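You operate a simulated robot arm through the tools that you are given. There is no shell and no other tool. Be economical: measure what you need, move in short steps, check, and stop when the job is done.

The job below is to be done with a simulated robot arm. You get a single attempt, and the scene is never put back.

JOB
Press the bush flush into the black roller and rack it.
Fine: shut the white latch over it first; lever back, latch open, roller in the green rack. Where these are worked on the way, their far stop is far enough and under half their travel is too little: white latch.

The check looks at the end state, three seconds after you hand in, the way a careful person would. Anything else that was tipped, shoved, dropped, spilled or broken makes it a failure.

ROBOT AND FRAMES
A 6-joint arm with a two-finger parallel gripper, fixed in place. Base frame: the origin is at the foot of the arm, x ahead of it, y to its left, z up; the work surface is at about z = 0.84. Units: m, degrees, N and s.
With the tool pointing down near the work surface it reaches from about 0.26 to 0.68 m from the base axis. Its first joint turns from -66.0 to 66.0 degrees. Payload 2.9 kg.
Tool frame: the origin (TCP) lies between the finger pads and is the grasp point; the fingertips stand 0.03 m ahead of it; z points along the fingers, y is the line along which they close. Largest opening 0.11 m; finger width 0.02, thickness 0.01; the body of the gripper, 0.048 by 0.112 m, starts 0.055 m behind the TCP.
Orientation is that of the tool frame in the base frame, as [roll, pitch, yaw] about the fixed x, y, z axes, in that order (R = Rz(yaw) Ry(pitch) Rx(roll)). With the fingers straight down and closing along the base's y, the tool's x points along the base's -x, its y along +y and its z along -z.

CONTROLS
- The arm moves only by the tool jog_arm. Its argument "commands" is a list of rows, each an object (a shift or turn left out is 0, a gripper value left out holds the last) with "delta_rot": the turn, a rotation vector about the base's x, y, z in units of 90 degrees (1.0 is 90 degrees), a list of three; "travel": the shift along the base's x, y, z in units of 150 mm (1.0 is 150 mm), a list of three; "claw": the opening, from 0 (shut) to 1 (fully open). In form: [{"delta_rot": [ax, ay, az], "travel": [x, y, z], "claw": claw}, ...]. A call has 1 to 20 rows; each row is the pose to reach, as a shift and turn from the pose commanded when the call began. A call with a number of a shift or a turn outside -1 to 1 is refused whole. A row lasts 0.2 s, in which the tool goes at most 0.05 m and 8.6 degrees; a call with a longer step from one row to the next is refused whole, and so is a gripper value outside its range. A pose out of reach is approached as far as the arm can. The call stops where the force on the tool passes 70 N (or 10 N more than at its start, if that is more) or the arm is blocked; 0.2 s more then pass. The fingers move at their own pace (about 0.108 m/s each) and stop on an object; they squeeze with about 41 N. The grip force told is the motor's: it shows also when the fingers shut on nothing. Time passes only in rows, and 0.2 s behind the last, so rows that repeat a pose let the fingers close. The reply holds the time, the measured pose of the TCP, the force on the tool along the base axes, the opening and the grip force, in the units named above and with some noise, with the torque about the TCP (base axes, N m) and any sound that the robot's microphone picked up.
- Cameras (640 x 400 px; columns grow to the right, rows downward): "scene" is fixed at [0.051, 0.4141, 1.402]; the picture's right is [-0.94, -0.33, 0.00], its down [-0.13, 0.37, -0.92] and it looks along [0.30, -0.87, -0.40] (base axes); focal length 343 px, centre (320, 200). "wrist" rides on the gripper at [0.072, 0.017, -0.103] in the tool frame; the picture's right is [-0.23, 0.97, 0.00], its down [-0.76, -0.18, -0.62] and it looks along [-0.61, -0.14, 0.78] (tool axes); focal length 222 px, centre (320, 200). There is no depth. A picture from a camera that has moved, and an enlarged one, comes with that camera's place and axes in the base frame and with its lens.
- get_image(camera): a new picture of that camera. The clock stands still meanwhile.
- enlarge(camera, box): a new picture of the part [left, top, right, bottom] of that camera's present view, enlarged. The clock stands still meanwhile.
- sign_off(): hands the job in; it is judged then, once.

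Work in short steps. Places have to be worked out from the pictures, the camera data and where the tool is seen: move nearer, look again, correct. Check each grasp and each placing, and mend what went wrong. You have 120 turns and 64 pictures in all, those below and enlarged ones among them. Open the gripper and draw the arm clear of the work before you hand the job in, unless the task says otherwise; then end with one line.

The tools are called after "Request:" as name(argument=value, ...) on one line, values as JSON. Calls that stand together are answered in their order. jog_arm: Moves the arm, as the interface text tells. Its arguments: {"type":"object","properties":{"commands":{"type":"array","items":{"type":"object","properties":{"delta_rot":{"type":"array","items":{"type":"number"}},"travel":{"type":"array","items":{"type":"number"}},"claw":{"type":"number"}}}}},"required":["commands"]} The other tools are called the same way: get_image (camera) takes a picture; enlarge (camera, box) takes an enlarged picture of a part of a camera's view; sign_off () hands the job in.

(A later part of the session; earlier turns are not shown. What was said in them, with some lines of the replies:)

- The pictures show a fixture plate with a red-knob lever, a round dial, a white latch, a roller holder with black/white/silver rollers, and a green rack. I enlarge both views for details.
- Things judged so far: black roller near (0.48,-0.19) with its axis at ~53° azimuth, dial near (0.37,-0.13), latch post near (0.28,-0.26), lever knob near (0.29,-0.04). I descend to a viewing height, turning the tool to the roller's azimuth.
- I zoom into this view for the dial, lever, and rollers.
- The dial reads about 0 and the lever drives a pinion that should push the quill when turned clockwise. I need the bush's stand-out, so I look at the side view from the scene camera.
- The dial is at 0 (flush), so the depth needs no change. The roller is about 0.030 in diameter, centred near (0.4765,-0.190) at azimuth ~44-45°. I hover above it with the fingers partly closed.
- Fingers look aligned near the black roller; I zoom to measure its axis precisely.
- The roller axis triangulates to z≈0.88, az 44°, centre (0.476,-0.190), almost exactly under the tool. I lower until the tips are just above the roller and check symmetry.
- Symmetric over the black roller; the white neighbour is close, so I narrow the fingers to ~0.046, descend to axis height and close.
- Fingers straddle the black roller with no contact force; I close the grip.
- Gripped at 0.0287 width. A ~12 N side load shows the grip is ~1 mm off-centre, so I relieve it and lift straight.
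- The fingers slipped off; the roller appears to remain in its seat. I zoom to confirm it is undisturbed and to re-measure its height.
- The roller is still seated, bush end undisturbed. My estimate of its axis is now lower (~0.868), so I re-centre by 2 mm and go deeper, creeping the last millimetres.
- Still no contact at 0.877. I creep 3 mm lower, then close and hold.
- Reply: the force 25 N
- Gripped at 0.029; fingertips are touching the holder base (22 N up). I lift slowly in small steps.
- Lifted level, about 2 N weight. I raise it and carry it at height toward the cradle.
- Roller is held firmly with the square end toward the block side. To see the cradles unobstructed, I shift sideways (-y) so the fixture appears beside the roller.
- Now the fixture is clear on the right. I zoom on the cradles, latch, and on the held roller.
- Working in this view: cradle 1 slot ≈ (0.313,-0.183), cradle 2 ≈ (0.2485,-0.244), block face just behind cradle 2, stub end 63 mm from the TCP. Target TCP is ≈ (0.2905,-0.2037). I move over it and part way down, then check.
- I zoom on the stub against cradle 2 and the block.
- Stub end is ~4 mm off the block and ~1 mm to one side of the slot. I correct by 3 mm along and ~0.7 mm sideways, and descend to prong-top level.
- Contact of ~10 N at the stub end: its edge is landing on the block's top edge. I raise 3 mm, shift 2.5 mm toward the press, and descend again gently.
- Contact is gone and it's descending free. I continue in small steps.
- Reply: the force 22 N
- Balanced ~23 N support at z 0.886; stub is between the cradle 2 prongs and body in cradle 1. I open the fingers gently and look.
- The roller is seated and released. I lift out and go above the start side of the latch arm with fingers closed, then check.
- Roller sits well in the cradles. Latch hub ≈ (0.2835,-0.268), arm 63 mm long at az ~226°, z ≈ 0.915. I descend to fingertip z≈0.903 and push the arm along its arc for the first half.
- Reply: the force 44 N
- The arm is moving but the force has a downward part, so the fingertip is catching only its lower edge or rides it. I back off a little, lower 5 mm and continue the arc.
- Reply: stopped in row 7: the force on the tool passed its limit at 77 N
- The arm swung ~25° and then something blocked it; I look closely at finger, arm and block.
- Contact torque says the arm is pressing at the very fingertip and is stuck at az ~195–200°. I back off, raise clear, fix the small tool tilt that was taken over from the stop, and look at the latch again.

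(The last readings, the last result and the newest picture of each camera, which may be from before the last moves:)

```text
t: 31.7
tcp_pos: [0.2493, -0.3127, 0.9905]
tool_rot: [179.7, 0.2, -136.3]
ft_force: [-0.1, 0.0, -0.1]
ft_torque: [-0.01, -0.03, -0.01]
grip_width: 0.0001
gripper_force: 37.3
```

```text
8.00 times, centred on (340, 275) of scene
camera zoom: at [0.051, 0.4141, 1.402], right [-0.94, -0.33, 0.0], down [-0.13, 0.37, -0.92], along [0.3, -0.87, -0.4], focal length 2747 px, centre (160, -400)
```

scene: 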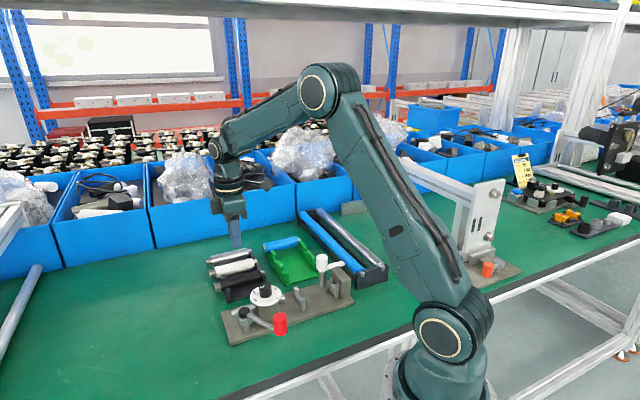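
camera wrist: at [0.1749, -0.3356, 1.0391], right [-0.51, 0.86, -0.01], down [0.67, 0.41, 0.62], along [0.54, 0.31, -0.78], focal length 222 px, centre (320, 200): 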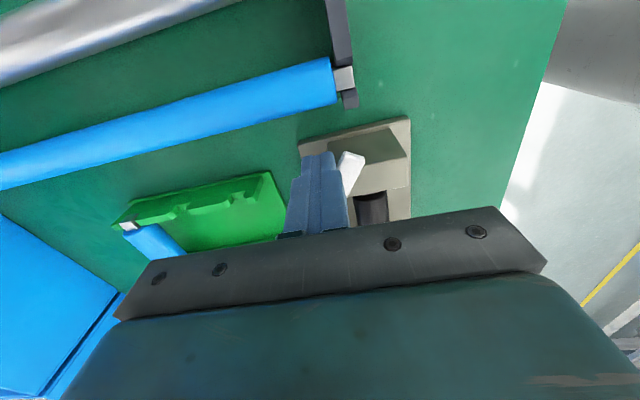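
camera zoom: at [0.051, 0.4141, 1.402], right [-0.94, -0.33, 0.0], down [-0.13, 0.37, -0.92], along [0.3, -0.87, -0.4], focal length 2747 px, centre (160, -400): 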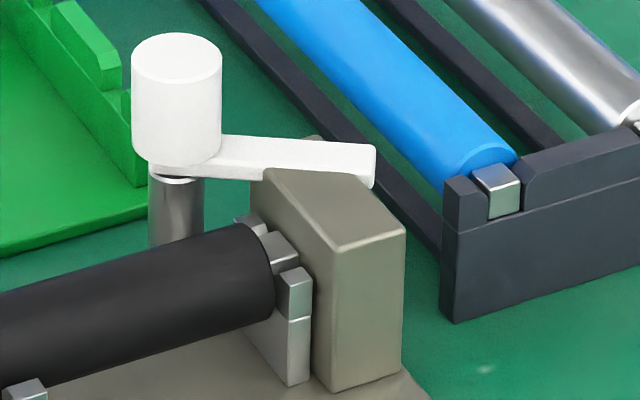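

Comparing both views: the arm (top ≈0.912) sweeps over/through the block line while my fingertip (0.90) was hitting the block (top ≈0.905) — the finger, not the latch, was stuck. I will instead grip the tall round hub (top 0.934) from above and twist it. First I hover over it, tool turned +45°.

Request:
jog_arm(commands=[{"delta_rot": [0, 0, 0.09], "travel": [0.04, 0.05, 0.1], "claw": 0.5}, {"delta_rot": [0, 0, 0.18], "travel": [0.09, 0.11, 0.1], "claw": 0.5}, {"delta_rot": [0, 0, 0.27], "travel": [0.14, 0.17, 0.1], "claw": 0.5}, {"delta_rot": [0, 0, 0.36], "travel": [0.19, 0.23, 0.1], "claw": 0.5}, {"delta_rot": [0, 0, 0.45], "travel": [0.245, 0.294, 0.1], "claw": 0.5}, {"delta_rot": [0, 0, 0.5], "travel": [0.245, 0.294, 0.1], "claw": 0.5}, {"delta_rot": [0, 0, 0.5], "travel": [0.245, 0.294, 0.1], "claw": 0.5}])

Request:
get_image(camera="wrist")

```text
t: 33.3
tcp_pos: [0.2822, -0.2661, 1.0036]
tool_rot: [179.7, 0.2, -91.2]
ft_force: [-0.2, 0.4, -0.3]
ft_torque: [0.0, -0.01, 0.02]
grip_width: 0.0549
gripper_force: 0.1
```

```text
22 pictures are left
camera wrist: at [0.2642, -0.3396, 1.1083], right [-0.97, 0.25, 0.0], down [0.2, 0.76, 0.62], along [0.15, 0.61, -0.78], focal length 222 px, centre (320, 200)
```

wrist: 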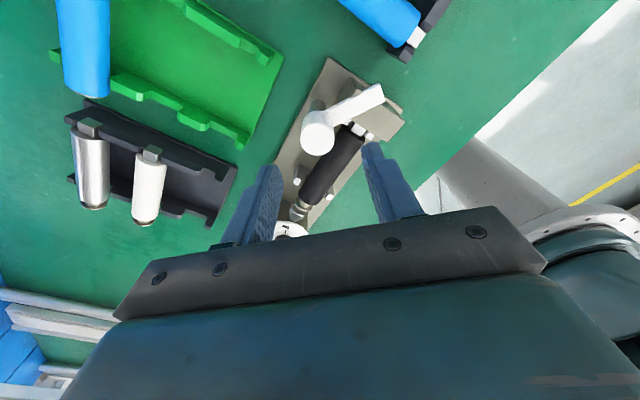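

Hub is centred under the tool within ~2 mm. I descend so the tips are at about z 0.915 and close on the hub.

Request:
jog_arm(commands=[{"travel": [0.006, -0.002, -0.15], "claw": 0.5}, {"travel": [0.006, -0.002, -0.3], "claw": 0.5}, {"travel": [0.006, -0.002, -0.36], "claw": 0.5}, {"travel": [0.006, -0.002, -0.395], "claw": 0.5}, {"travel": [0.006, -0.002, -0.395], "claw": 0.3}, {"travel": [0.006, -0.002, -0.395], "claw": 0.1}, {"travel": [0.006, -0.002, -0.395], "claw": 0.1}, {"travel": [0.006, -0.002, -0.395], "claw": 0.1}])

```text
t: 35.1
tcp_pos: [0.2851, -0.2661, 0.9439]
tool_rot: [179.9, 0.2, -91.3]
ft_force: [10.6, 0.6, -8.8]
ft_torque: [-0.22, -0.51, 0.02]
grip_width: 0.027
gripper_force: 45.0
```

Hub gripped (0.027). I relieve the ~10 N side load and twist clockwise 35°, reading the torque.

Request:
jog_arm(commands=[{"delta_rot": [0, 0, 0], "travel": [0.01, 0, 0]}, {"delta_rot": [0, 0, -0.06], "travel": [0.012, 0, 0]}, {"delta_rot": [0, 0, -0.12], "travel": [0.012, 0, 0]}, {"delta_rot": [0, 0, -0.18], "travel": [0.012, 0, 0]}, {"delta_rot": [0, 0, -0.24], "travel": [0.012, 0, 0]}, {"delta_rot": [0, 0, -0.3], "travel": [0.012, 0, 0]}, {"delta_rot": [0, 0, -0.36], "travel": [0.012, 0, 0]}, {"delta_rot": [0, 0, -0.39], "travel": [0.012, 0, 0]}, {"delta_rot": [0, 0, -0.39], "travel": [0.012, 0, 0]}])

Request:
enlarge(camera="wrist", box=[240, 40, 420, 220])

```text
t: 37.1
tcp_pos: [0.2845, -0.2668, 0.9454]
tool_rot: [179.7, 0.2, -126.6]
ft_force: [-17.1, -2.0, -11.5]
ft_torque: [0.32, -0.66, -0.03]
grip_width: 0.0269
gripper_force: 45.3
```

```text
2.22 times, centred on (330, 130) of wrist
camera zoom: at [0.2279, -0.3165, 1.0495], right [-0.65, 0.76, 0.0], down [0.6, 0.5, 0.62], along [0.47, 0.41, -0.78], focal length 494 px, centre (298, 356)
```

zoom: 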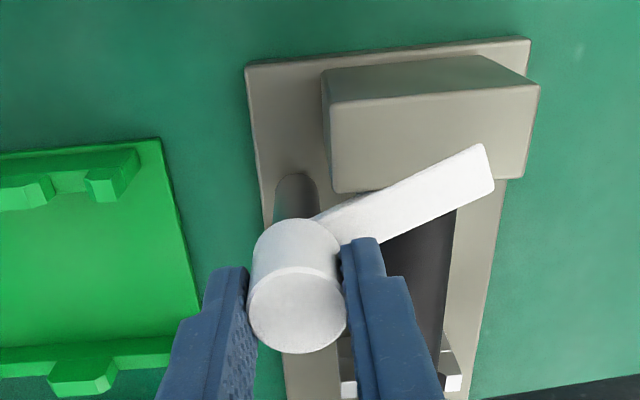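

The twist works: the arm now swings over the roller end. I relieve the shift and continue clockwise to feel the far stop.

Request:
jog_arm(commands=[{"delta_rot": [0, 0, -0.04], "travel": [-0.01, 0, 0]}, {"delta_rot": [0, 0, -0.1], "travel": [-0.01, 0, 0]}, {"delta_rot": [0, 0, -0.16], "travel": [-0.01, 0, 0]}, {"delta_rot": [0, 0, -0.22], "travel": [-0.01, 0, 0]}, {"delta_rot": [0, 0, -0.22], "travel": [-0.01, 0, 0]}])

Request:
enlarge(camera="wrist", box=[240, 40, 420, 220])

```text
t: 38.3
tcp_pos: [0.2835, -0.2676, 0.9456]
tool_rot: [179.8, 0.1, -146.3]
ft_force: [-6.5, 2.0, -2.2]
ft_torque: [-0.42, 0.58, -0.03]
grip_width: 0.027
gripper_force: 45.1
```

```text
2.22 times, centred on (330, 130) of wrist
camera zoom: at [0.2146, -0.2946, 1.0494], right [-0.35, 0.94, 0.0], down [0.73, 0.27, 0.63], along [0.58, 0.22, -0.78], focal length 494 px, centre (298, 356)
```

zoom: 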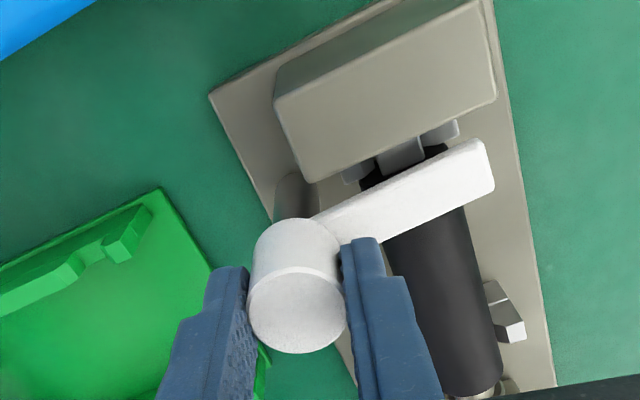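

Arm is now square across the roller. I twist a little further to be sure it is at the stop.

Request:
jog_arm(commands=[{"delta_rot": [0, 0, -0.05]}, {"delta_rot": [0, 0, -0.1]}, {"delta_rot": [0, 0, -0.14]}, {"delta_rot": [0, 0, -0.14]}])

Request:
enlarge(camera="wrist", box=[240, 40, 420, 220])

```text
t: 39.3
tcp_pos: [0.2851, -0.2676, 0.9466]
tool_rot: [179.9, 0.3, -158.9]
ft_force: [0.5, 0.3, -12.0]
ft_torque: [-0.32, -0.88, 0.59]
grip_width: 0.0272
gripper_force: 45.0
```

```text
2.22 times, centred on (330, 130) of wrist
camera zoom: at [0.2109, -0.2786, 1.0496], right [-0.14, 0.99, 0.0], down [0.77, 0.11, 0.63], along [0.62, 0.09, -0.78], focal length 494 px, centre (298, 356)
```

zoom: 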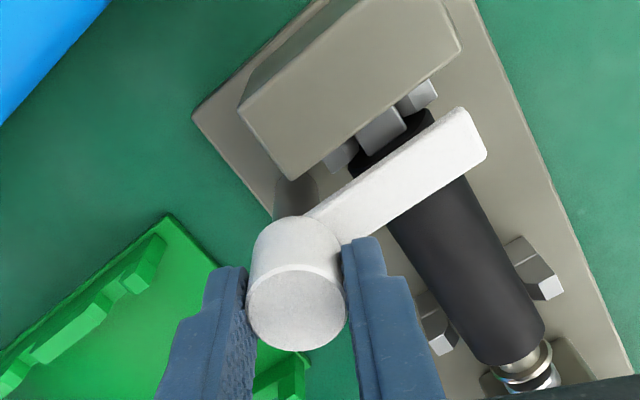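

Torque rose to 0.6 N·m and the arm slipped in the fingers: the latch is at its closed stop, square over the roller. I release, rise and go over the red lever knob (estimated (0.2925,-0.044), z≈0.92), turning the tool to its tangent.

Request:
jog_arm(commands=[{"delta_rot": [0, 0, 0.05], "claw": 0.1}, {"delta_rot": [0, 0, 0.05], "claw": 0.5}, {"delta_rot": [0, 0, 0.05], "claw": 0.5}, {"delta_rot": [0, 0, 0.05], "travel": [0, 0, 0.15], "claw": 0.5}, {"delta_rot": [0, 0, 0.05], "travel": [0, 0, 0.4], "claw": 0.5}, {"delta_rot": [0, 0, 0.05], "travel": [0, 0, 0.6], "claw": 0.5}, {"delta_rot": [0, 0, -0.03], "travel": [0.0, 0.25, 0.6], "claw": 0.6}, {"delta_rot": [0, 0, -0.11], "travel": [0.0, 0.5, 0.6], "claw": 0.6}, {"delta_rot": [0, 0, -0.19], "travel": [0.02, 0.75, 0.6], "claw": 0.6}, {"delta_rot": [0, 0, -0.26], "travel": [0.04, 1.0, 0.6], "claw": 0.6}, {"delta_rot": [0, 0, -0.28], "travel": [0.05, 1.0, 0.6], "claw": 0.6}])

Request:
get_image(camera="wrist")

```text
t: 41.7
tcp_pos: [0.2915, -0.1167, 1.0346]
tool_rot: [179.8, 0.2, 175.9]
ft_force: [0.1, 0.0, -0.1]
ft_torque: [0.03, -0.01, -0.01]
grip_width: 0.0661
gripper_force: 0.1
```

```text
18 pictures are left
camera wrist: at [0.2189, -0.0958, 1.1389], right [0.3, 0.95, 0.0], down [0.74, -0.23, 0.63], along [0.6, -0.18, -0.78], focal length 222 px, centre (320, 200)
```

wrist: 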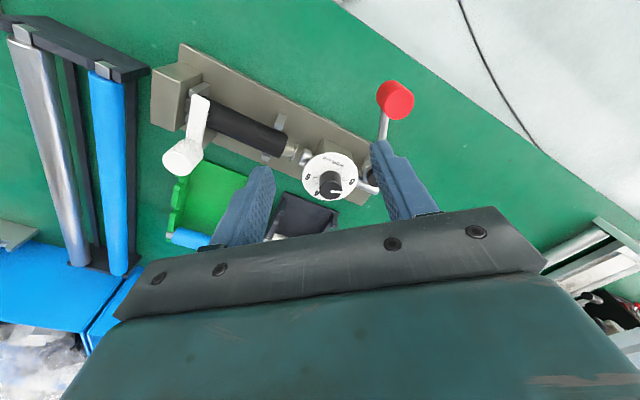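

Latch is closed over the roller; knob is at about (0.2925,-0.047). I move over it, align the fingers with the swing tangent, descend around it and close.

Request:
jog_arm(commands=[{"delta_rot": [0, 0, -0.05], "travel": [0, 0.2, 0], "claw": 0.6}, {"delta_rot": [0, 0, -0.11], "travel": [0, 0.4, 0], "claw": 0.6}, {"delta_rot": [0, 0, -0.11], "travel": [0.002, 0.475, 0], "claw": 0.6}, {"delta_rot": [0, 0, -0.11], "travel": [0.002, 0.475, -0.25], "claw": 0.6}, {"delta_rot": [0, 0, -0.11], "travel": [0.002, 0.475, -0.5], "claw": 0.6}, {"delta_rot": [0, 0, -0.11], "travel": [0.002, 0.475, -0.6], "claw": 0.6}, {"delta_rot": [0, 0, -0.11], "travel": [0.002, 0.475, -0.664], "claw": 0.6}, {"delta_rot": [0, 0, -0.11], "travel": [0.002, 0.475, -0.664], "claw": 0.2}, {"delta_rot": [0, 0, -0.11], "travel": [0.002, 0.475, -0.664], "claw": 0.15}, {"delta_rot": [0, 0, -0.11], "travel": [0.002, 0.475, -0.664], "claw": 0.15}])

Request:
get_image(camera="wrist")

```text
t: 43.9
tcp_pos: [0.2944, -0.0448, 0.9357]
tool_rot: [179.9, 0.2, 166.2]
ft_force: [0.7, 1.2, -6.2]
ft_torque: [-0.93, -0.31, 0.08]
grip_width: 0.0255
gripper_force: 45.3
```

```text
17 pictures are left
camera wrist: at [0.2284, -0.0132, 1.0387], right [0.46, 0.89, 0.0], down [0.69, -0.36, 0.63], along [0.56, -0.28, -0.78], focal length 222 px, centre (320, 200)
```

wrist: 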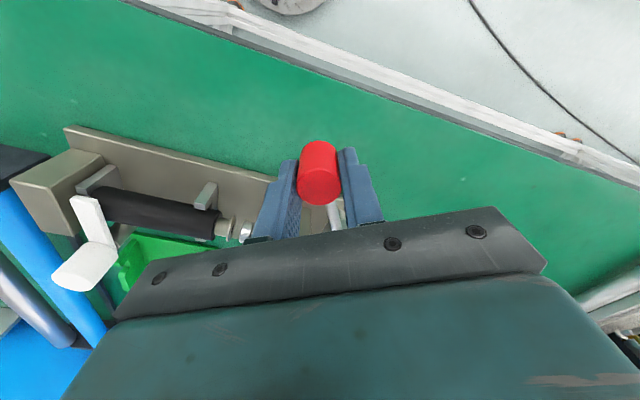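

Knob gripped (0.0255). I swing the lever clockwise 30° along its arc, tool turning along, and read the forces.

Request:
jog_arm(commands=[{"delta_rot": [0, 0, -0.056], "travel": [0.017, 0.056, 0]}, {"delta_rot": [0, 0, -0.111], "travel": [0.039, 0.11, 0]}, {"delta_rot": [0, 0, -0.167], "travel": [0.065, 0.161, 0]}, {"delta_rot": [0, 0, -0.222], "travel": [0.095, 0.211, 0]}, {"delta_rot": [0, 0, -0.278], "travel": [0.13, 0.257, 0]}, {"delta_rot": [0, 0, -0.333], "travel": [0.169, 0.301, 0]}, {"delta_rot": [0, 0, -0.333], "travel": [0.169, 0.301, 0]}])

Request:
enlarge(camera="scene", box=[215, 250, 365, 350])

```text
t: 45.5
tcp_pos: [0.319, -0.0026, 0.9374]
tool_rot: [-180.0, 0.2, 135.9]
ft_force: [12.1, -14.3, -33.6]
ft_torque: [-0.55, 0.33, -0.09]
grip_width: 0.0256
gripper_force: 44.8
```

```text
4.00 times, centred on (290, 300) of scene
camera zoom: at [0.0517, 0.4138, 1.4021], right [-0.94, -0.33, 0.0], down [-0.13, 0.37, -0.92], along [0.3, -0.87, -0.4], focal length 1373 px, centre (440, -200)
```

zoom: 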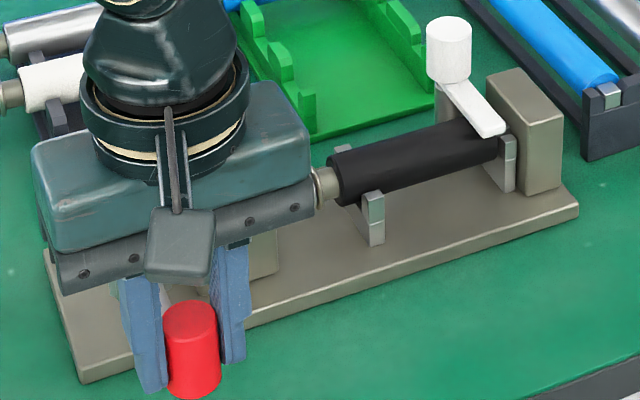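

The lever swings easily (tangential ~2 N), but radius and height are a few mm off (19 N inward, 33 N down). I correct both and continue.

Request:
jog_arm(commands=[{"delta_rot": [0, 0, -0.056], "travel": [0.058, 0.023, -0.015]}, {"delta_rot": [0, 0, -0.111], "travel": [0.102, 0.057, -0.025]}, {"delta_rot": [0, 0, -0.167], "travel": [0.149, 0.088, -0.025]}, {"delta_rot": [0, 0, -0.167], "travel": [0.149, 0.088, -0.025]}])

```text
t: 46.5
tcp_pos: [0.3398, 0.0126, 0.9342]
tool_rot: [179.7, 0.2, 121.0]
ft_force: [-3.1, 9.8, 37.8]
ft_torque: [-0.34, 0.8, 0.06]
grip_width: 0.026
gripper_force: 44.7
```

Corrections slightly overdone; I split the difference (radius ≈0.098, z +2 mm) and continue another 20°.

Request:
jog_arm(commands=[{"delta_rot": [0, 0, -0.056], "travel": [0.045, 0.035, 0.013]}, {"delta_rot": [0, 0, -0.111], "travel": [0.098, 0.058, 0.013]}, {"delta_rot": [0, 0, -0.167], "travel": [0.152, 0.075, 0.013]}, {"delta_rot": [0, 0, -0.222], "travel": [0.207, 0.089, 0.013]}, {"delta_rot": [0, 0, -0.222], "travel": [0.207, 0.089, 0.013]}])

Request:
enlarge(camera="scene", box=[215, 240, 365, 340])

```text
t: 47.7
tcp_pos: [0.3684, 0.0245, 0.9337]
tool_rot: [-179.3, 0.3, 100.9]
ft_force: [-14.2, -17.7, -25.9]
ft_torque: [-0.12, -0.82, -0.03]
grip_width: 0.0258
gripper_force: 44.9
```

```text
4.00 times, centred on (290, 290) of scene
camera zoom: at [0.0509, 0.4137, 1.4022], right [-0.94, -0.33, 0.0], down [-0.13, 0.37, -0.92], along [0.3, -0.87, -0.4], focal length 1373 px, centre (440, -160)
```

zoom: 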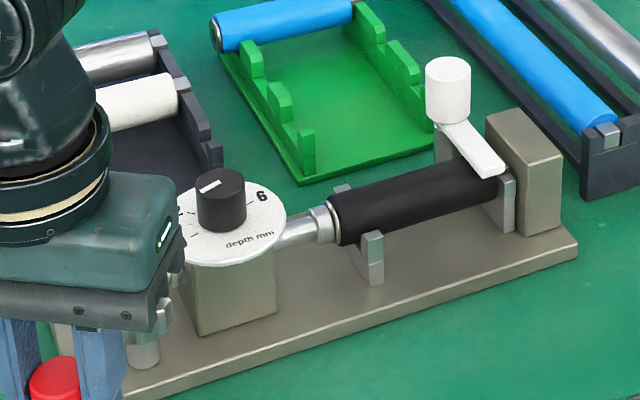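

The quill is out and pressing the bush (≈17 N tangential). I continue in small steps to the depth stop.

Request:
jog_arm(commands=[{"delta_rot": [0, 0, -0.028], "travel": [0.029, -0.004, -0.006]}, {"delta_rot": [0, 0, -0.056], "travel": [0.058, -0.005, -0.008]}, {"delta_rot": [0, 0, -0.084], "travel": [0.086, -0.004, -0.008]}, {"delta_rot": [0, 0, -0.084], "travel": [0.086, -0.004, -0.008]}])

Request:
enlarge(camera="scene", box=[270, 270, 330, 310])

```text
t: 48.3
tcp_pos: [0.3679, 0.0237, 0.933]
tool_rot: [-178.2, 0.2, 96.0]
ft_force: [-17.1, -6.0, 17.7]
ft_torque: [0.65, -0.96, 0.07]
grip_width: 0.0264
gripper_force: 44.9
stopped in row 3: the force on the tool passed its limit at 74 N (the readings are from after the stop); the commanded pose is now the measured one
```

```text
10.00 times, centred on (300, 290) of scene
camera zoom: at [0.0503, 0.4139, 1.4021], right [-0.94, -0.33, 0.0], down [-0.13, 0.37, -0.92], along [0.3, -0.87, -0.4], focal length 3433 px, centre (520, -700)
```

zoom: 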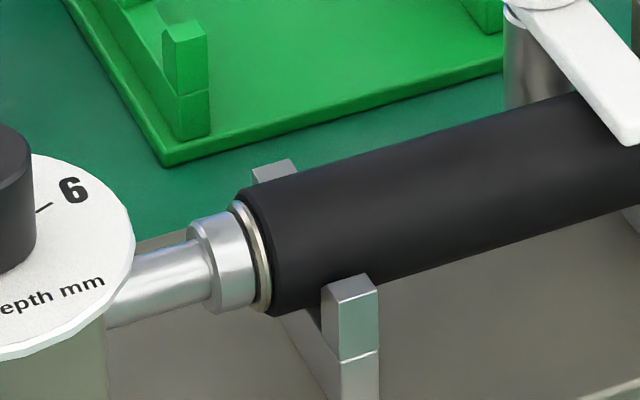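

The stop held at 74 N with the TCP not moving further: the bush flange is against the roller end, the press is at its stop. I loosen the fingers a little and swing the lever back along the same arc.

Request:
jog_arm(commands=[{"delta_rot": [0.0043, -0.0197, 0], "claw": 0.27}, {"delta_rot": [0.0043, -0.0197, 0.056], "travel": [-0.055, -0.013, 0.003], "claw": 0.27}, {"delta_rot": [0.0043, -0.0197, 0.112], "travel": [-0.109, -0.033, 0.003], "claw": 0.27}, {"delta_rot": [0.0043, -0.0197, 0.168], "travel": [-0.161, -0.057, 0.003], "claw": 0.27}, {"delta_rot": [0.0043, -0.0197, 0.224], "travel": [-0.209, -0.086, 0.003], "claw": 0.27}, {"delta_rot": [0.0043, -0.0197, 0.28], "travel": [-0.256, -0.119, 0.003], "claw": 0.27}, {"delta_rot": [0.0043, -0.0197, 0.336], "travel": [-0.3, -0.156, 0.003], "claw": 0.27}, {"delta_rot": [0.0043, -0.0197, 0.392], "travel": [-0.34, -0.196, 0.003], "claw": 0.27}, {"delta_rot": [0.0043, -0.0197, 0.448], "travel": [-0.377, -0.24, 0.003], "claw": 0.27}, {"delta_rot": [0.0043, -0.0197, 0.504], "travel": [-0.409, -0.287, 0.003], "claw": 0.27}, {"delta_rot": [0.0043, -0.0197, 0.56], "travel": [-0.437, -0.337, 0.003], "claw": 0.27}, {"delta_rot": [0.0043, -0.0197, 0.616], "travel": [-0.461, -0.388, 0.003], "claw": 0.27}, {"delta_rot": [0.0043, -0.0197, 0.672], "travel": [-0.481, -0.442, 0.003], "claw": 0.27}, {"delta_rot": [0.0043, -0.0197, 0.72], "travel": [-0.491, -0.48, 0.003], "claw": 0.27}, {"delta_rot": [0.0043, -0.0197, 0.72], "travel": [-0.491, -0.48, 0.003], "claw": 0.27}])

Request:
enlarge(camera="scene", box=[215, 250, 365, 350])

```text
t: 51.5
tcp_pos: [0.2965, -0.0481, 0.9331]
tool_rot: [-179.9, 1.0, 160.9]
ft_force: [0.6, 0.6, -0.6]
ft_torque: [0.03, 0.01, -0.01]
grip_width: 0.0296
gripper_force: 0.3
```

```text
4.00 times, centred on (290, 300) of scene
camera zoom: at [0.051, 0.4141, 1.402], right [-0.94, -0.33, 0.0], down [-0.13, 0.37, -0.92], along [0.3, -0.87, -0.4], focal length 1373 px, centre (440, -200)
```

zoom: 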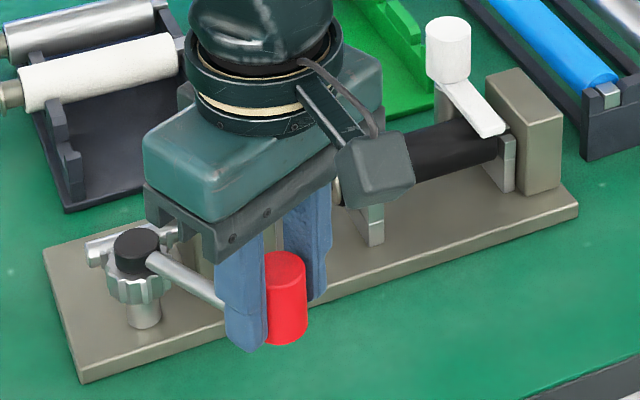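

The lever looks back where it began. I nudge it 4 mm more toward the start stop to be sure.

Request:
jog_arm(commands=[{"travel": [-0.004, -0.013, 0]}, {"travel": [-0.007, -0.027, 0]}, {"travel": [-0.007, -0.027, 0]}])

```text
t: 52.3
tcp_pos: [0.2955, -0.051, 0.9326]
tool_rot: [-180.0, 1.0, 160.9]
ft_force: [1.1, 7.9, -1.6]
ft_torque: [0.15, -0.02, -0.01]
grip_width: 0.0341
gripper_force: 4.4
```

Stop felt (8 N). I open, rise, correct the 1° tilt, and head back toward the latch hub, turning +40°.

Request:
jog_arm(commands=[{"travel": [0, 0.01, 0], "claw": 0.6}, {"travel": [0, 0.01, 0], "claw": 0.6}, {"delta_rot": [0.0036, 0.0105, 0], "travel": [0, 0.01, 0.2], "claw": 0.6}, {"delta_rot": [0.0036, 0.0105, 0], "travel": [0, 0.01, 0.45], "claw": 0.6}, {"delta_rot": [0.0036, 0.0105, 0.03], "travel": [0, 0.01, 0.68], "claw": 0.6}, {"delta_rot": [0.0036, 0.0105, 0.11], "travel": [-0.02, -0.2, 0.68], "claw": 0.55}, {"delta_rot": [0.0036, 0.0105, 0.19], "travel": [-0.04, -0.45, 0.68], "claw": 0.5}, {"delta_rot": [0.0036, 0.0105, 0.27], "travel": [-0.06, -0.7, 0.68], "claw": 0.5}, {"delta_rot": [0.0036, 0.0105, 0.35], "travel": [-0.07, -0.95, 0.68], "claw": 0.5}, {"delta_rot": [0.0036, 0.0105, 0.444], "travel": [-0.07, -1.0, 0.68], "claw": 0.5}, {"delta_rot": [0.0036, 0.0105, 0.444], "travel": [-0.07, -1.0, 0.68], "claw": 0.5}])

Request:
enlarge(camera="scene", box=[215, 260, 335, 345])

```text
t: 54.7
tcp_pos: [0.285, -0.2007, 1.036]
tool_rot: [179.8, 0.0, -159.0]
ft_force: [0.8, -0.2, 0.2]
ft_torque: [0.0, -0.01, -0.01]
grip_width: 0.055
gripper_force: 0.1
```

```text
4.71 times, centred on (275, 302) of scene
camera zoom: at [0.051, 0.4141, 1.402], right [-0.94, -0.33, 0.0], down [-0.13, 0.37, -0.92], along [0.3, -0.87, -0.4], focal length 1616 px, centre (532, -282)
```

zoom: 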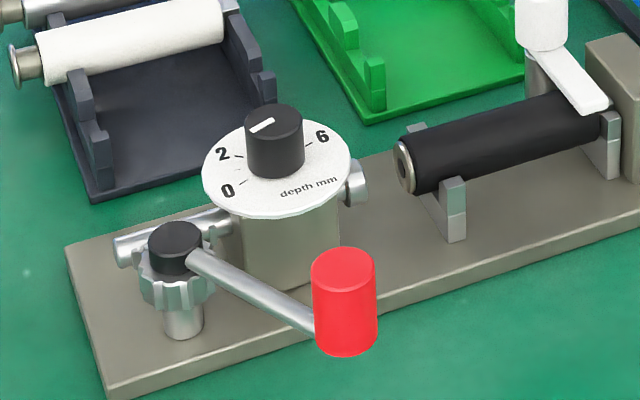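

Lever is back, quill retracted, bush pressed. I take one close look to confirm it is flush before opening the latch.

Request:
enlarge(camera="scene", box=[282, 282, 312, 304])

```text
16.00 times, centred on (297, 293) of scene
camera zoom: at [0.051, 0.4141, 1.402], right [-0.94, -0.33, 0.0], down [-0.13, 0.37, -0.92], along [0.3, -0.87, -0.4], focal length 5493 px, centre (688, -1288)
```

zoom: 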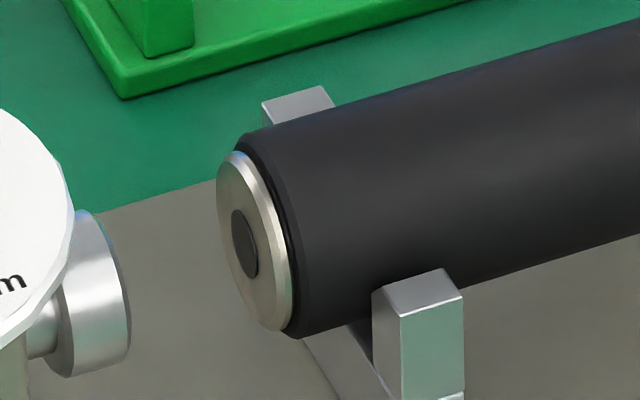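

The flange is seated against the roller face. Now I descend on the latch hub, grip it, and prepare to twist back.

Request:
jog_arm(commands=[{"travel": [0, -0.25, 0], "claw": 0.5}, {"travel": [0, -0.445, 0], "claw": 0.5}, {"travel": [0, -0.445, -0.25], "claw": 0.5}, {"travel": [0, -0.445, -0.45], "claw": 0.5}, {"travel": [0, -0.445, -0.56], "claw": 0.5}, {"travel": [0, -0.445, -0.597], "claw": 0.5}, {"travel": [0, -0.445, -0.597], "claw": 0.2}, {"travel": [0, -0.445, -0.597], "claw": 0.1}, {"travel": [0, -0.445, -0.597], "claw": 0.1}])

```text
t: 56.7
tcp_pos: [0.2843, -0.2678, 0.9451]
tool_rot: [179.5, 0.0, -159.0]
ft_force: [-5.1, 13.9, -1.6]
ft_torque: [-0.47, -0.25, 0.09]
grip_width: 0.0275
gripper_force: 45.2
```

Hub gripped. I twist counter-clockwise 88° to open the latch.

Request:
jog_arm(commands=[{"delta_rot": [0, 0, 0.04], "travel": [-0.003, 0.01, 0]}, {"delta_rot": [0, 0, 0.12], "travel": [-0.003, 0.01, 0]}, {"delta_rot": [0, 0, 0.2], "travel": [-0.003, 0.008, 0]}, {"delta_rot": [0, 0, 0.28], "travel": [-0.002, 0.006, 0]}, {"delta_rot": [0, 0, 0.36], "travel": [-0.002, 0.005, 0]}, {"delta_rot": [0, 0, 0.44], "travel": [-0.002, 0.005, 0]}, {"delta_rot": [0, 0, 0.52], "travel": [-0.002, 0.005, 0]}, {"delta_rot": [0, 0, 0.6], "travel": [-0.002, 0.005, 0]}, {"delta_rot": [0, 0, 0.68], "travel": [-0.002, 0.005, 0]}, {"delta_rot": [0, 0, 0.76], "travel": [-0.002, 0.005, 0]}, {"delta_rot": [0, 0, 0.84], "travel": [-0.002, 0.005, 0]}, {"delta_rot": [0, 0, 0.92], "travel": [-0.002, 0.005, 0]}, {"delta_rot": [0, 0, 0.98], "travel": [-0.002, 0.005, 0]}, {"delta_rot": [0, 0, 0.98], "travel": [-0.002, 0.005, 0]}])

Request:
get_image(camera="wrist")

```text
t: 59.7
tcp_pos: [0.2841, -0.2682, 0.9455]
tool_rot: [179.7, 0.2, -71.0]
ft_force: [-2.8, 8.7, -19.1]
ft_torque: [0.76, -0.54, 0.05]
grip_width: 0.0274
gripper_force: 45.1
```

```text
10 pictures are left
camera wrist: at [0.2926, -0.3427, 1.0485], right [-0.99, -0.1, 0.01], down [-0.08, 0.78, 0.62], along [-0.07, 0.62, -0.78], focal length 222 px, centre (320, 200)
```

wrist: 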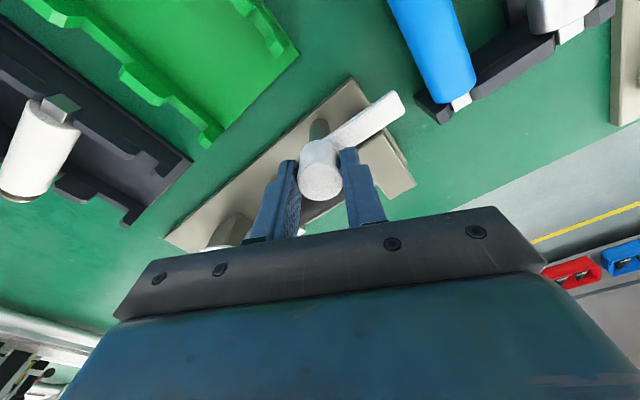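

The arm is back at about az 222° (was 226°). I twist a few degrees more to the open stop, then release and rise.

Request:
jog_arm(commands=[{"delta_rot": [0, 0, 0.04], "claw": 0.1}, {"delta_rot": [0, 0, 0.08], "claw": 0.1}, {"delta_rot": [0, 0, 0.08], "claw": 0.1}])

```text
t: 60.5
tcp_pos: [0.2842, -0.2684, 0.9466]
tool_rot: [179.9, 0.1, -63.8]
ft_force: [-0.3, 3.7, -21.1]
ft_torque: [0.03, -0.26, -0.04]
grip_width: 0.0272
gripper_force: 45.1
```

Latch open. I release, rise, and first go look at the green rack with empty fingers (its centre is about (0.39,-0.34)).

Request:
jog_arm(commands=[{"claw": 0.5}, {"claw": 0.5}, {"travel": [0, 0, 0.15], "claw": 0.5}, {"travel": [0, 0, 0.4], "claw": 0.5}, {"delta_rot": [0, 0, -0.08], "travel": [0.05, -0.03, 0.56], "claw": 0.5}, {"delta_rot": [0, 0, -0.16], "travel": [0.15, -0.1, 0.65], "claw": 0.5}, {"delta_rot": [0, 0, -0.24], "travel": [0.25, -0.15, 0.65], "claw": 0.45}, {"delta_rot": [0, 0, -0.32], "travel": [0.35, -0.2, 0.65], "claw": 0.42}, {"delta_rot": [0, 0, -0.4], "travel": [0.45, -0.25, 0.65], "claw": 0.42}, {"delta_rot": [0, 0, -0.48], "travel": [0.55, -0.3, 0.65], "claw": 0.42}, {"delta_rot": [0, 0, -0.56], "travel": [0.65, -0.35, 0.65], "claw": 0.42}, {"delta_rot": [0, 0, -0.64], "travel": [0.7, -0.4, 0.65], "claw": 0.42}, {"delta_rot": [0, 0, -0.72], "travel": [0.7, -0.41, 0.65], "claw": 0.42}, {"delta_rot": [0, 0, -0.802], "travel": [0.7, -0.41, 0.65], "claw": 0.42}, {"delta_rot": [0, 0, -0.802], "travel": [0.7, -0.41, 0.65], "claw": 0.42}])

Request:
get_image(camera="wrist")

```text
t: 63.7
tcp_pos: [0.3895, -0.3301, 1.044]
tool_rot: [179.8, 0.0, -136.1]
ft_force: [0.2, -0.6, 0.6]
ft_torque: [0.01, 0.01, -0.02]
grip_width: 0.0463
gripper_force: 0.1
```

```text
9 pictures are left
camera wrist: at [0.3255, -0.3696, 1.1467], right [-0.51, 0.86, 0.0], down [0.67, 0.4, 0.62], along [0.53, 0.32, -0.78], focal length 222 px, centre (320, 200)
```

wrist: 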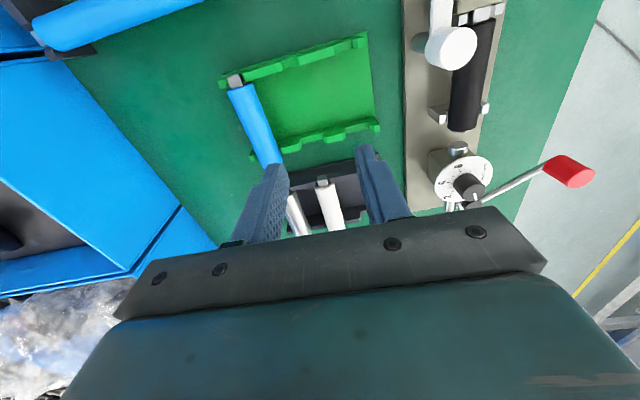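

Request:
enlarge(camera="wrist", box=[210, 25, 390, 170])

```text
2.76 times, centred on (300, 98) of wrist
camera zoom: at [0.3255, -0.3696, 1.1467], right [-0.51, 0.86, 0.0], down [0.67, 0.4, 0.62], along [0.53, 0.32, -0.78], focal length 613 px, centre (375, 483)
```

zoom: 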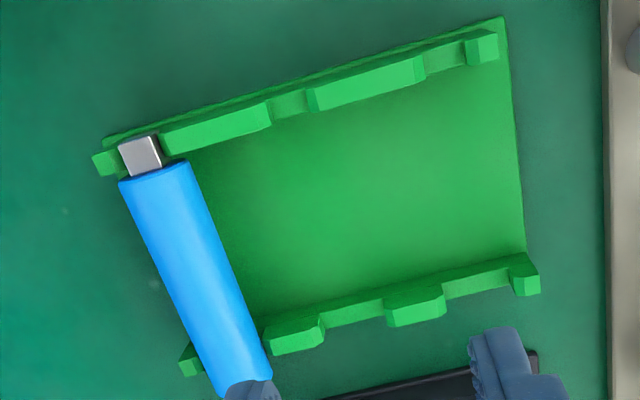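

Rack slot 3 (free, away from the blue roller) measures: back notch ≈ (0.329,-0.3355), front notch ≈ (0.394,-0.272), axis az 44.3°. So the rack TCP target is ≈ (0.373,-0.2925). I now go back over the roller in the fixture.

Request:
jog_arm(commands=[{"travel": [-0.16, 0.2, 0], "claw": 0.42}, {"travel": [-0.32, 0.4, 0]}, {"travel": [-0.48, 0.6, 0]}, {"travel": [-0.62, 0.78, -0.05]}, {"travel": [-0.664, 0.837, -0.2]}, {"travel": [-0.664, 0.837, -0.45]}, {"travel": [-0.664, 0.837, -0.7]}, {"travel": [-0.664, 0.837, -0.8]}, {"travel": [-0.664, 0.837, -0.8]}])

Request:
get_image(camera="wrist")

```text
t: 65.7
tcp_pos: [0.2896, -0.2033, 0.9223]
tool_rot: [179.7, 0.0, -135.9]
ft_force: [0.1, 0.4, 0.7]
ft_torque: [0.02, 0.02, 0.0]
grip_width: 0.0463
gripper_force: 0.1
```

```text
7 pictures are left
camera wrist: at [0.2257, -0.2428, 1.0261], right [-0.51, 0.86, 0.0], down [0.67, 0.4, 0.62], along [0.53, 0.32, -0.78], focal length 222 px, centre (320, 200)
```

wrist: 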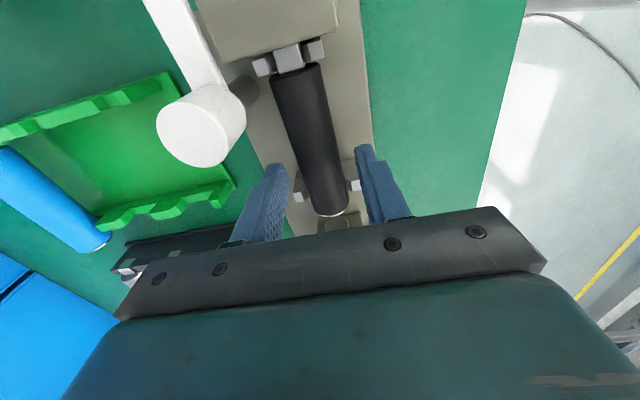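

Roller is centred between the fingers and the latch clear. I descend to 0.885 and grip.

Request:
jog_arm(commands=[{"travel": [0, 0, -0.1], "claw": 0.42}, {"travel": [0, 0, -0.2], "claw": 0.42}, {"travel": [0, 0, -0.257], "claw": 0.42}, {"travel": [0, 0, -0.257], "claw": 0.3}, {"travel": [0, 0, -0.257], "claw": 0.15}, {"travel": [0, 0, -0.257], "claw": 0.15}, {"travel": [0, 0, -0.257], "claw": 0.15}])

```text
t: 67.3
tcp_pos: [0.2896, -0.2044, 0.885]
tool_rot: [179.9, 0.0, -136.0]
ft_force: [7.1, -7.8, -0.6]
ft_torque: [0.04, -0.05, 0.67]
grip_width: 0.0292
gripper_force: 41.3
```

Gripped (0.029). I lift slowly with a 1 mm relief.

Request:
jog_arm(commands=[{"travel": [0.005, -0.005, 0.01]}, {"travel": [0.005, -0.005, 0.025]}, {"travel": [0.005, -0.005, 0.045]}, {"travel": [0.005, -0.005, 0.08]}, {"travel": [0.005, -0.005, 0.14]}, {"travel": [0.005, -0.005, 0.24]}, {"travel": [0.005, -0.005, 0.36]}, {"travel": [0.005, -0.005, 0.5]}, {"travel": [0.005, -0.005, 0.65]}, {"travel": [0.005, -0.005, 0.8]}, {"travel": [0.005, -0.005, 0.9]}, {"travel": [0.005, -0.005, 0.9]}])

```text
t: 69.9
tcp_pos: [0.2908, -0.2033, 1.0197]
tool_rot: [179.7, 0.0, -136.0]
ft_force: [-0.2, 0.1, -1.8]
ft_torque: [-0.02, 0.0, 0.02]
grip_width: 0.0284
gripper_force: 40.9
```

Roller held (≈2 N). I carry it over to rack slot 3 and lower part way to check the alignment.

Request:
jog_arm(commands=[{"travel": [0.13, -0.14, 0]}, {"travel": [0.28, -0.3, 0]}, {"travel": [0.43, -0.45, 0]}, {"travel": [0.53, -0.56, 0]}, {"travel": [0.552, -0.583, -0.05]}, {"travel": [0.552, -0.583, -0.25]}, {"travel": [0.552, -0.583, -0.45]}, {"travel": [0.552, -0.583, -0.604]}, {"travel": [0.552, -0.583, -0.604]}])

Request:
enlarge(camera="wrist", box=[210, 20, 390, 150])

```text
t: 71.9
tcp_pos: [0.3732, -0.2922, 0.928]
tool_rot: [179.8, 0.0, -136.0]
ft_force: [-0.7, 0.7, -1.8]
ft_torque: [0.0, -0.02, -0.02]
grip_width: 0.0289
gripper_force: 40.9
```

```text
3.08 times, centred on (300, 85) of wrist
camera zoom: at [0.3089, -0.3321, 1.0314], right [-0.51, 0.86, 0.0], down [0.67, 0.4, 0.62], along [0.53, 0.32, -0.78], focal length 684 px, centre (382, 554)
```

zoom: 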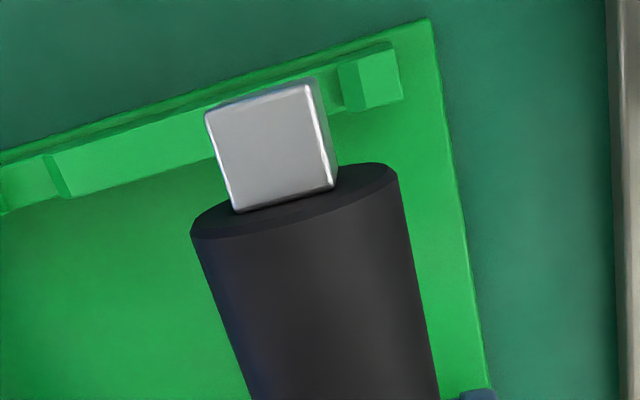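

Stub is over notch 3 (lateral error <1 mm, ~3 mm clear of the wall). I lower to just above the seat, slowly at the end.

Request:
jog_arm(commands=[{"travel": [0, 0, -0.08]}, {"travel": [0, 0, -0.16]}, {"travel": [0, 0, -0.22]}, {"travel": [0, 0, -0.26]}, {"travel": [0, 0, -0.28]}, {"travel": [0, 0, -0.28]}])

```text
t: 73.3
tcp_pos: [0.3729, -0.2913, 0.8867]
tool_rot: [179.9, 0.0, -135.9]
ft_force: [2.1, -2.3, -1.5]
ft_torque: [-0.05, 0.02, 0.28]
grip_width: 0.0288
gripper_force: 41.4
```

Only ~3 N side touch; still weight-free below. I continue in 1.5 mm steps.

Request:
jog_arm(commands=[{"travel": [0.003, -0.003, -0.01]}, {"travel": [0.003, -0.003, -0.02]}, {"travel": [0.003, -0.003, -0.03]}, {"travel": [0.003, -0.003, -0.04]}, {"travel": [0.003, -0.003, -0.05]}, {"travel": [0.003, -0.003, -0.05]}])

Request:
enlarge(camera="wrist", box=[210, 20, 390, 150])

```text
t: 74.7
tcp_pos: [0.3746, -0.292, 0.8807]
tool_rot: [179.8, -0.1, -135.9]
ft_force: [-9.2, 4.3, 15.3]
ft_torque: [0.23, -0.52, 0.25]
grip_width: 0.0287
gripper_force: 40.7
```

```text
3.08 times, centred on (300, 85) of wrist
camera zoom: at [0.3102, -0.332, 0.9836], right [-0.51, 0.86, 0.0], down [0.67, 0.4, 0.62], along [0.53, 0.32, -0.78], focal length 684 px, centre (382, 554)
```

zoom: 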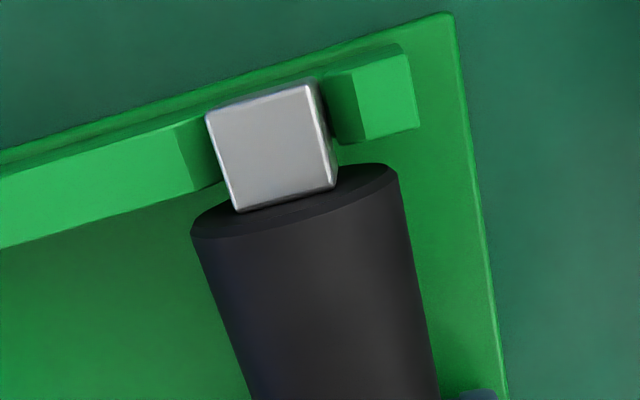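

Contact is at the front notch's one side (17 N, pushing toward -x,+y). I ease it 1.2 mm that way with a half-degree turn and continue down.

Request:
jog_arm(commands=[{"travel": [-0.003, 0.003, 0.015]}, {"delta_rot": [0, 0, 0.006], "travel": [-0.008, 0.007, 0.01]}, {"delta_rot": [0, 0, 0.006], "travel": [-0.008, 0.007, 0]}, {"delta_rot": [0, 0, 0.006], "travel": [-0.008, 0.007, -0.01]}, {"delta_rot": [0, 0, 0.006], "travel": [-0.008, 0.007, -0.015]}, {"delta_rot": [0, 0, 0.006], "travel": [-0.008, 0.007, -0.015]}])

Request:
enlarge(camera="scene", box=[250, 225, 345, 290])

```text
t: 76.1
tcp_pos: [0.3733, -0.2908, 0.8775]
tool_rot: [179.9, 0.0, -135.4]
ft_force: [0.1, -4.8, 6.6]
ft_torque: [-0.4, 0.51, 0.2]
grip_width: 0.0286
gripper_force: 41.1
```

```text
6.15 times, centred on (298, 258) of scene
camera zoom: at [0.0509, 0.4141, 1.402], right [-0.94, -0.33, 0.0], down [-0.13, 0.37, -0.92], along [0.3, -0.87, -0.4], focal length 2113 px, centre (458, -154)
```

zoom: 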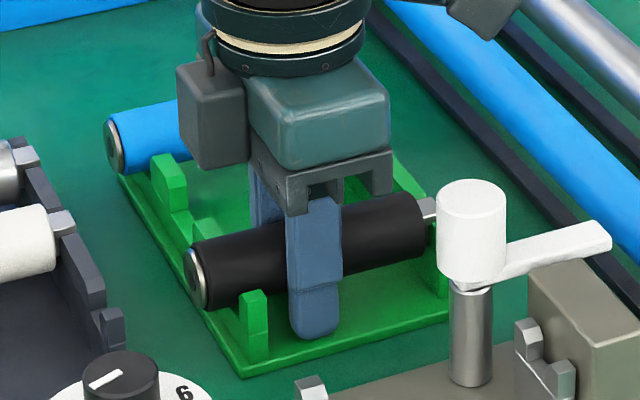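

It went 3 mm deeper; now the stub end bears first. I lower another ~1.5 mm.

Request:
jog_arm(commands=[{"travel": [0, 0, -0.005]}, {"travel": [0, 0, -0.01]}, {"travel": [0, 0, -0.01]}])

```text
t: 76.9
tcp_pos: [0.3732, -0.2905, 0.8763]
tool_rot: [180.0, 0.2, -135.4]
ft_force: [-2.9, -2.2, 27.3]
ft_torque: [-0.04, 0.1, -0.15]
grip_width: 0.0289
gripper_force: 40.6
```

Balanced support at z 0.876 (same as in the original holder): seated at both ends. I relax the press and open.

Request:
jog_arm(commands=[{"travel": [0, 0, 0.008], "claw": 0.28}, {"travel": [0, 0, 0.008], "claw": 0.36}, {"travel": [0, 0, 0.008], "claw": 0.42}, {"travel": [0, 0, 0.008], "claw": 0.42}, {"travel": [0, 0, 0.1], "claw": 0.42}, {"travel": [0, 0, 0.3], "claw": 0.42}, {"travel": [0, 0, 0.6], "claw": 0.42}, {"travel": [0, 0, 0.9], "claw": 0.42}, {"travel": [0.15, 0, 1.0], "claw": 0.42}, {"travel": [0.35, 0, 1.0], "claw": 0.42}, {"travel": [0.35, 0, 1.0], "claw": 0.42}])

Request:
enlarge(camera="scene", box=[210, 225, 370, 340])

```text
t: 79.3
tcp_pos: [0.4241, -0.2898, 1.0252]
tool_rot: [179.8, 0.0, -135.4]
ft_force: [-0.3, -0.5, -0.6]
ft_torque: [-0.01, 0.02, -0.01]
grip_width: 0.0462
gripper_force: 0.2
```

```text
3.48 times, centred on (290, 282) of scene
camera zoom: at [0.051, 0.4141, 1.402], right [-0.94, -0.33, 0.0], down [-0.13, 0.37, -0.92], along [0.3, -0.87, -0.4], focal length 1194 px, centre (424, -87)
```

zoom: 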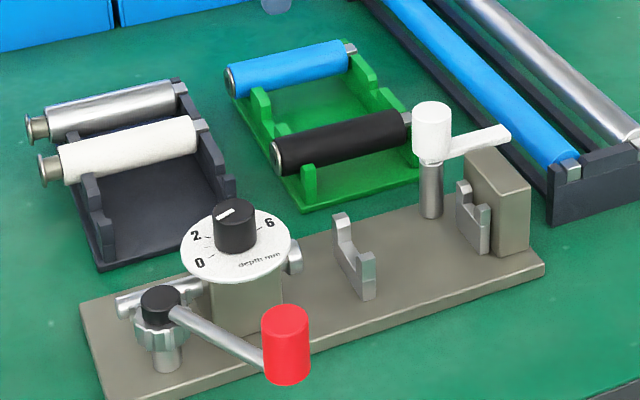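

Everything checks out: roller racked with the bush flush like the blue one, lever back, latch open as it started, arm clear and gripper open. Handing in.

Request:
sign_off()

```text
The job is handed in.
```

The black roller's bush is pressed flush and the roller sits in the green rack's third slot. The latch was shut over it for the press and is open again, and the lever is back at its start.
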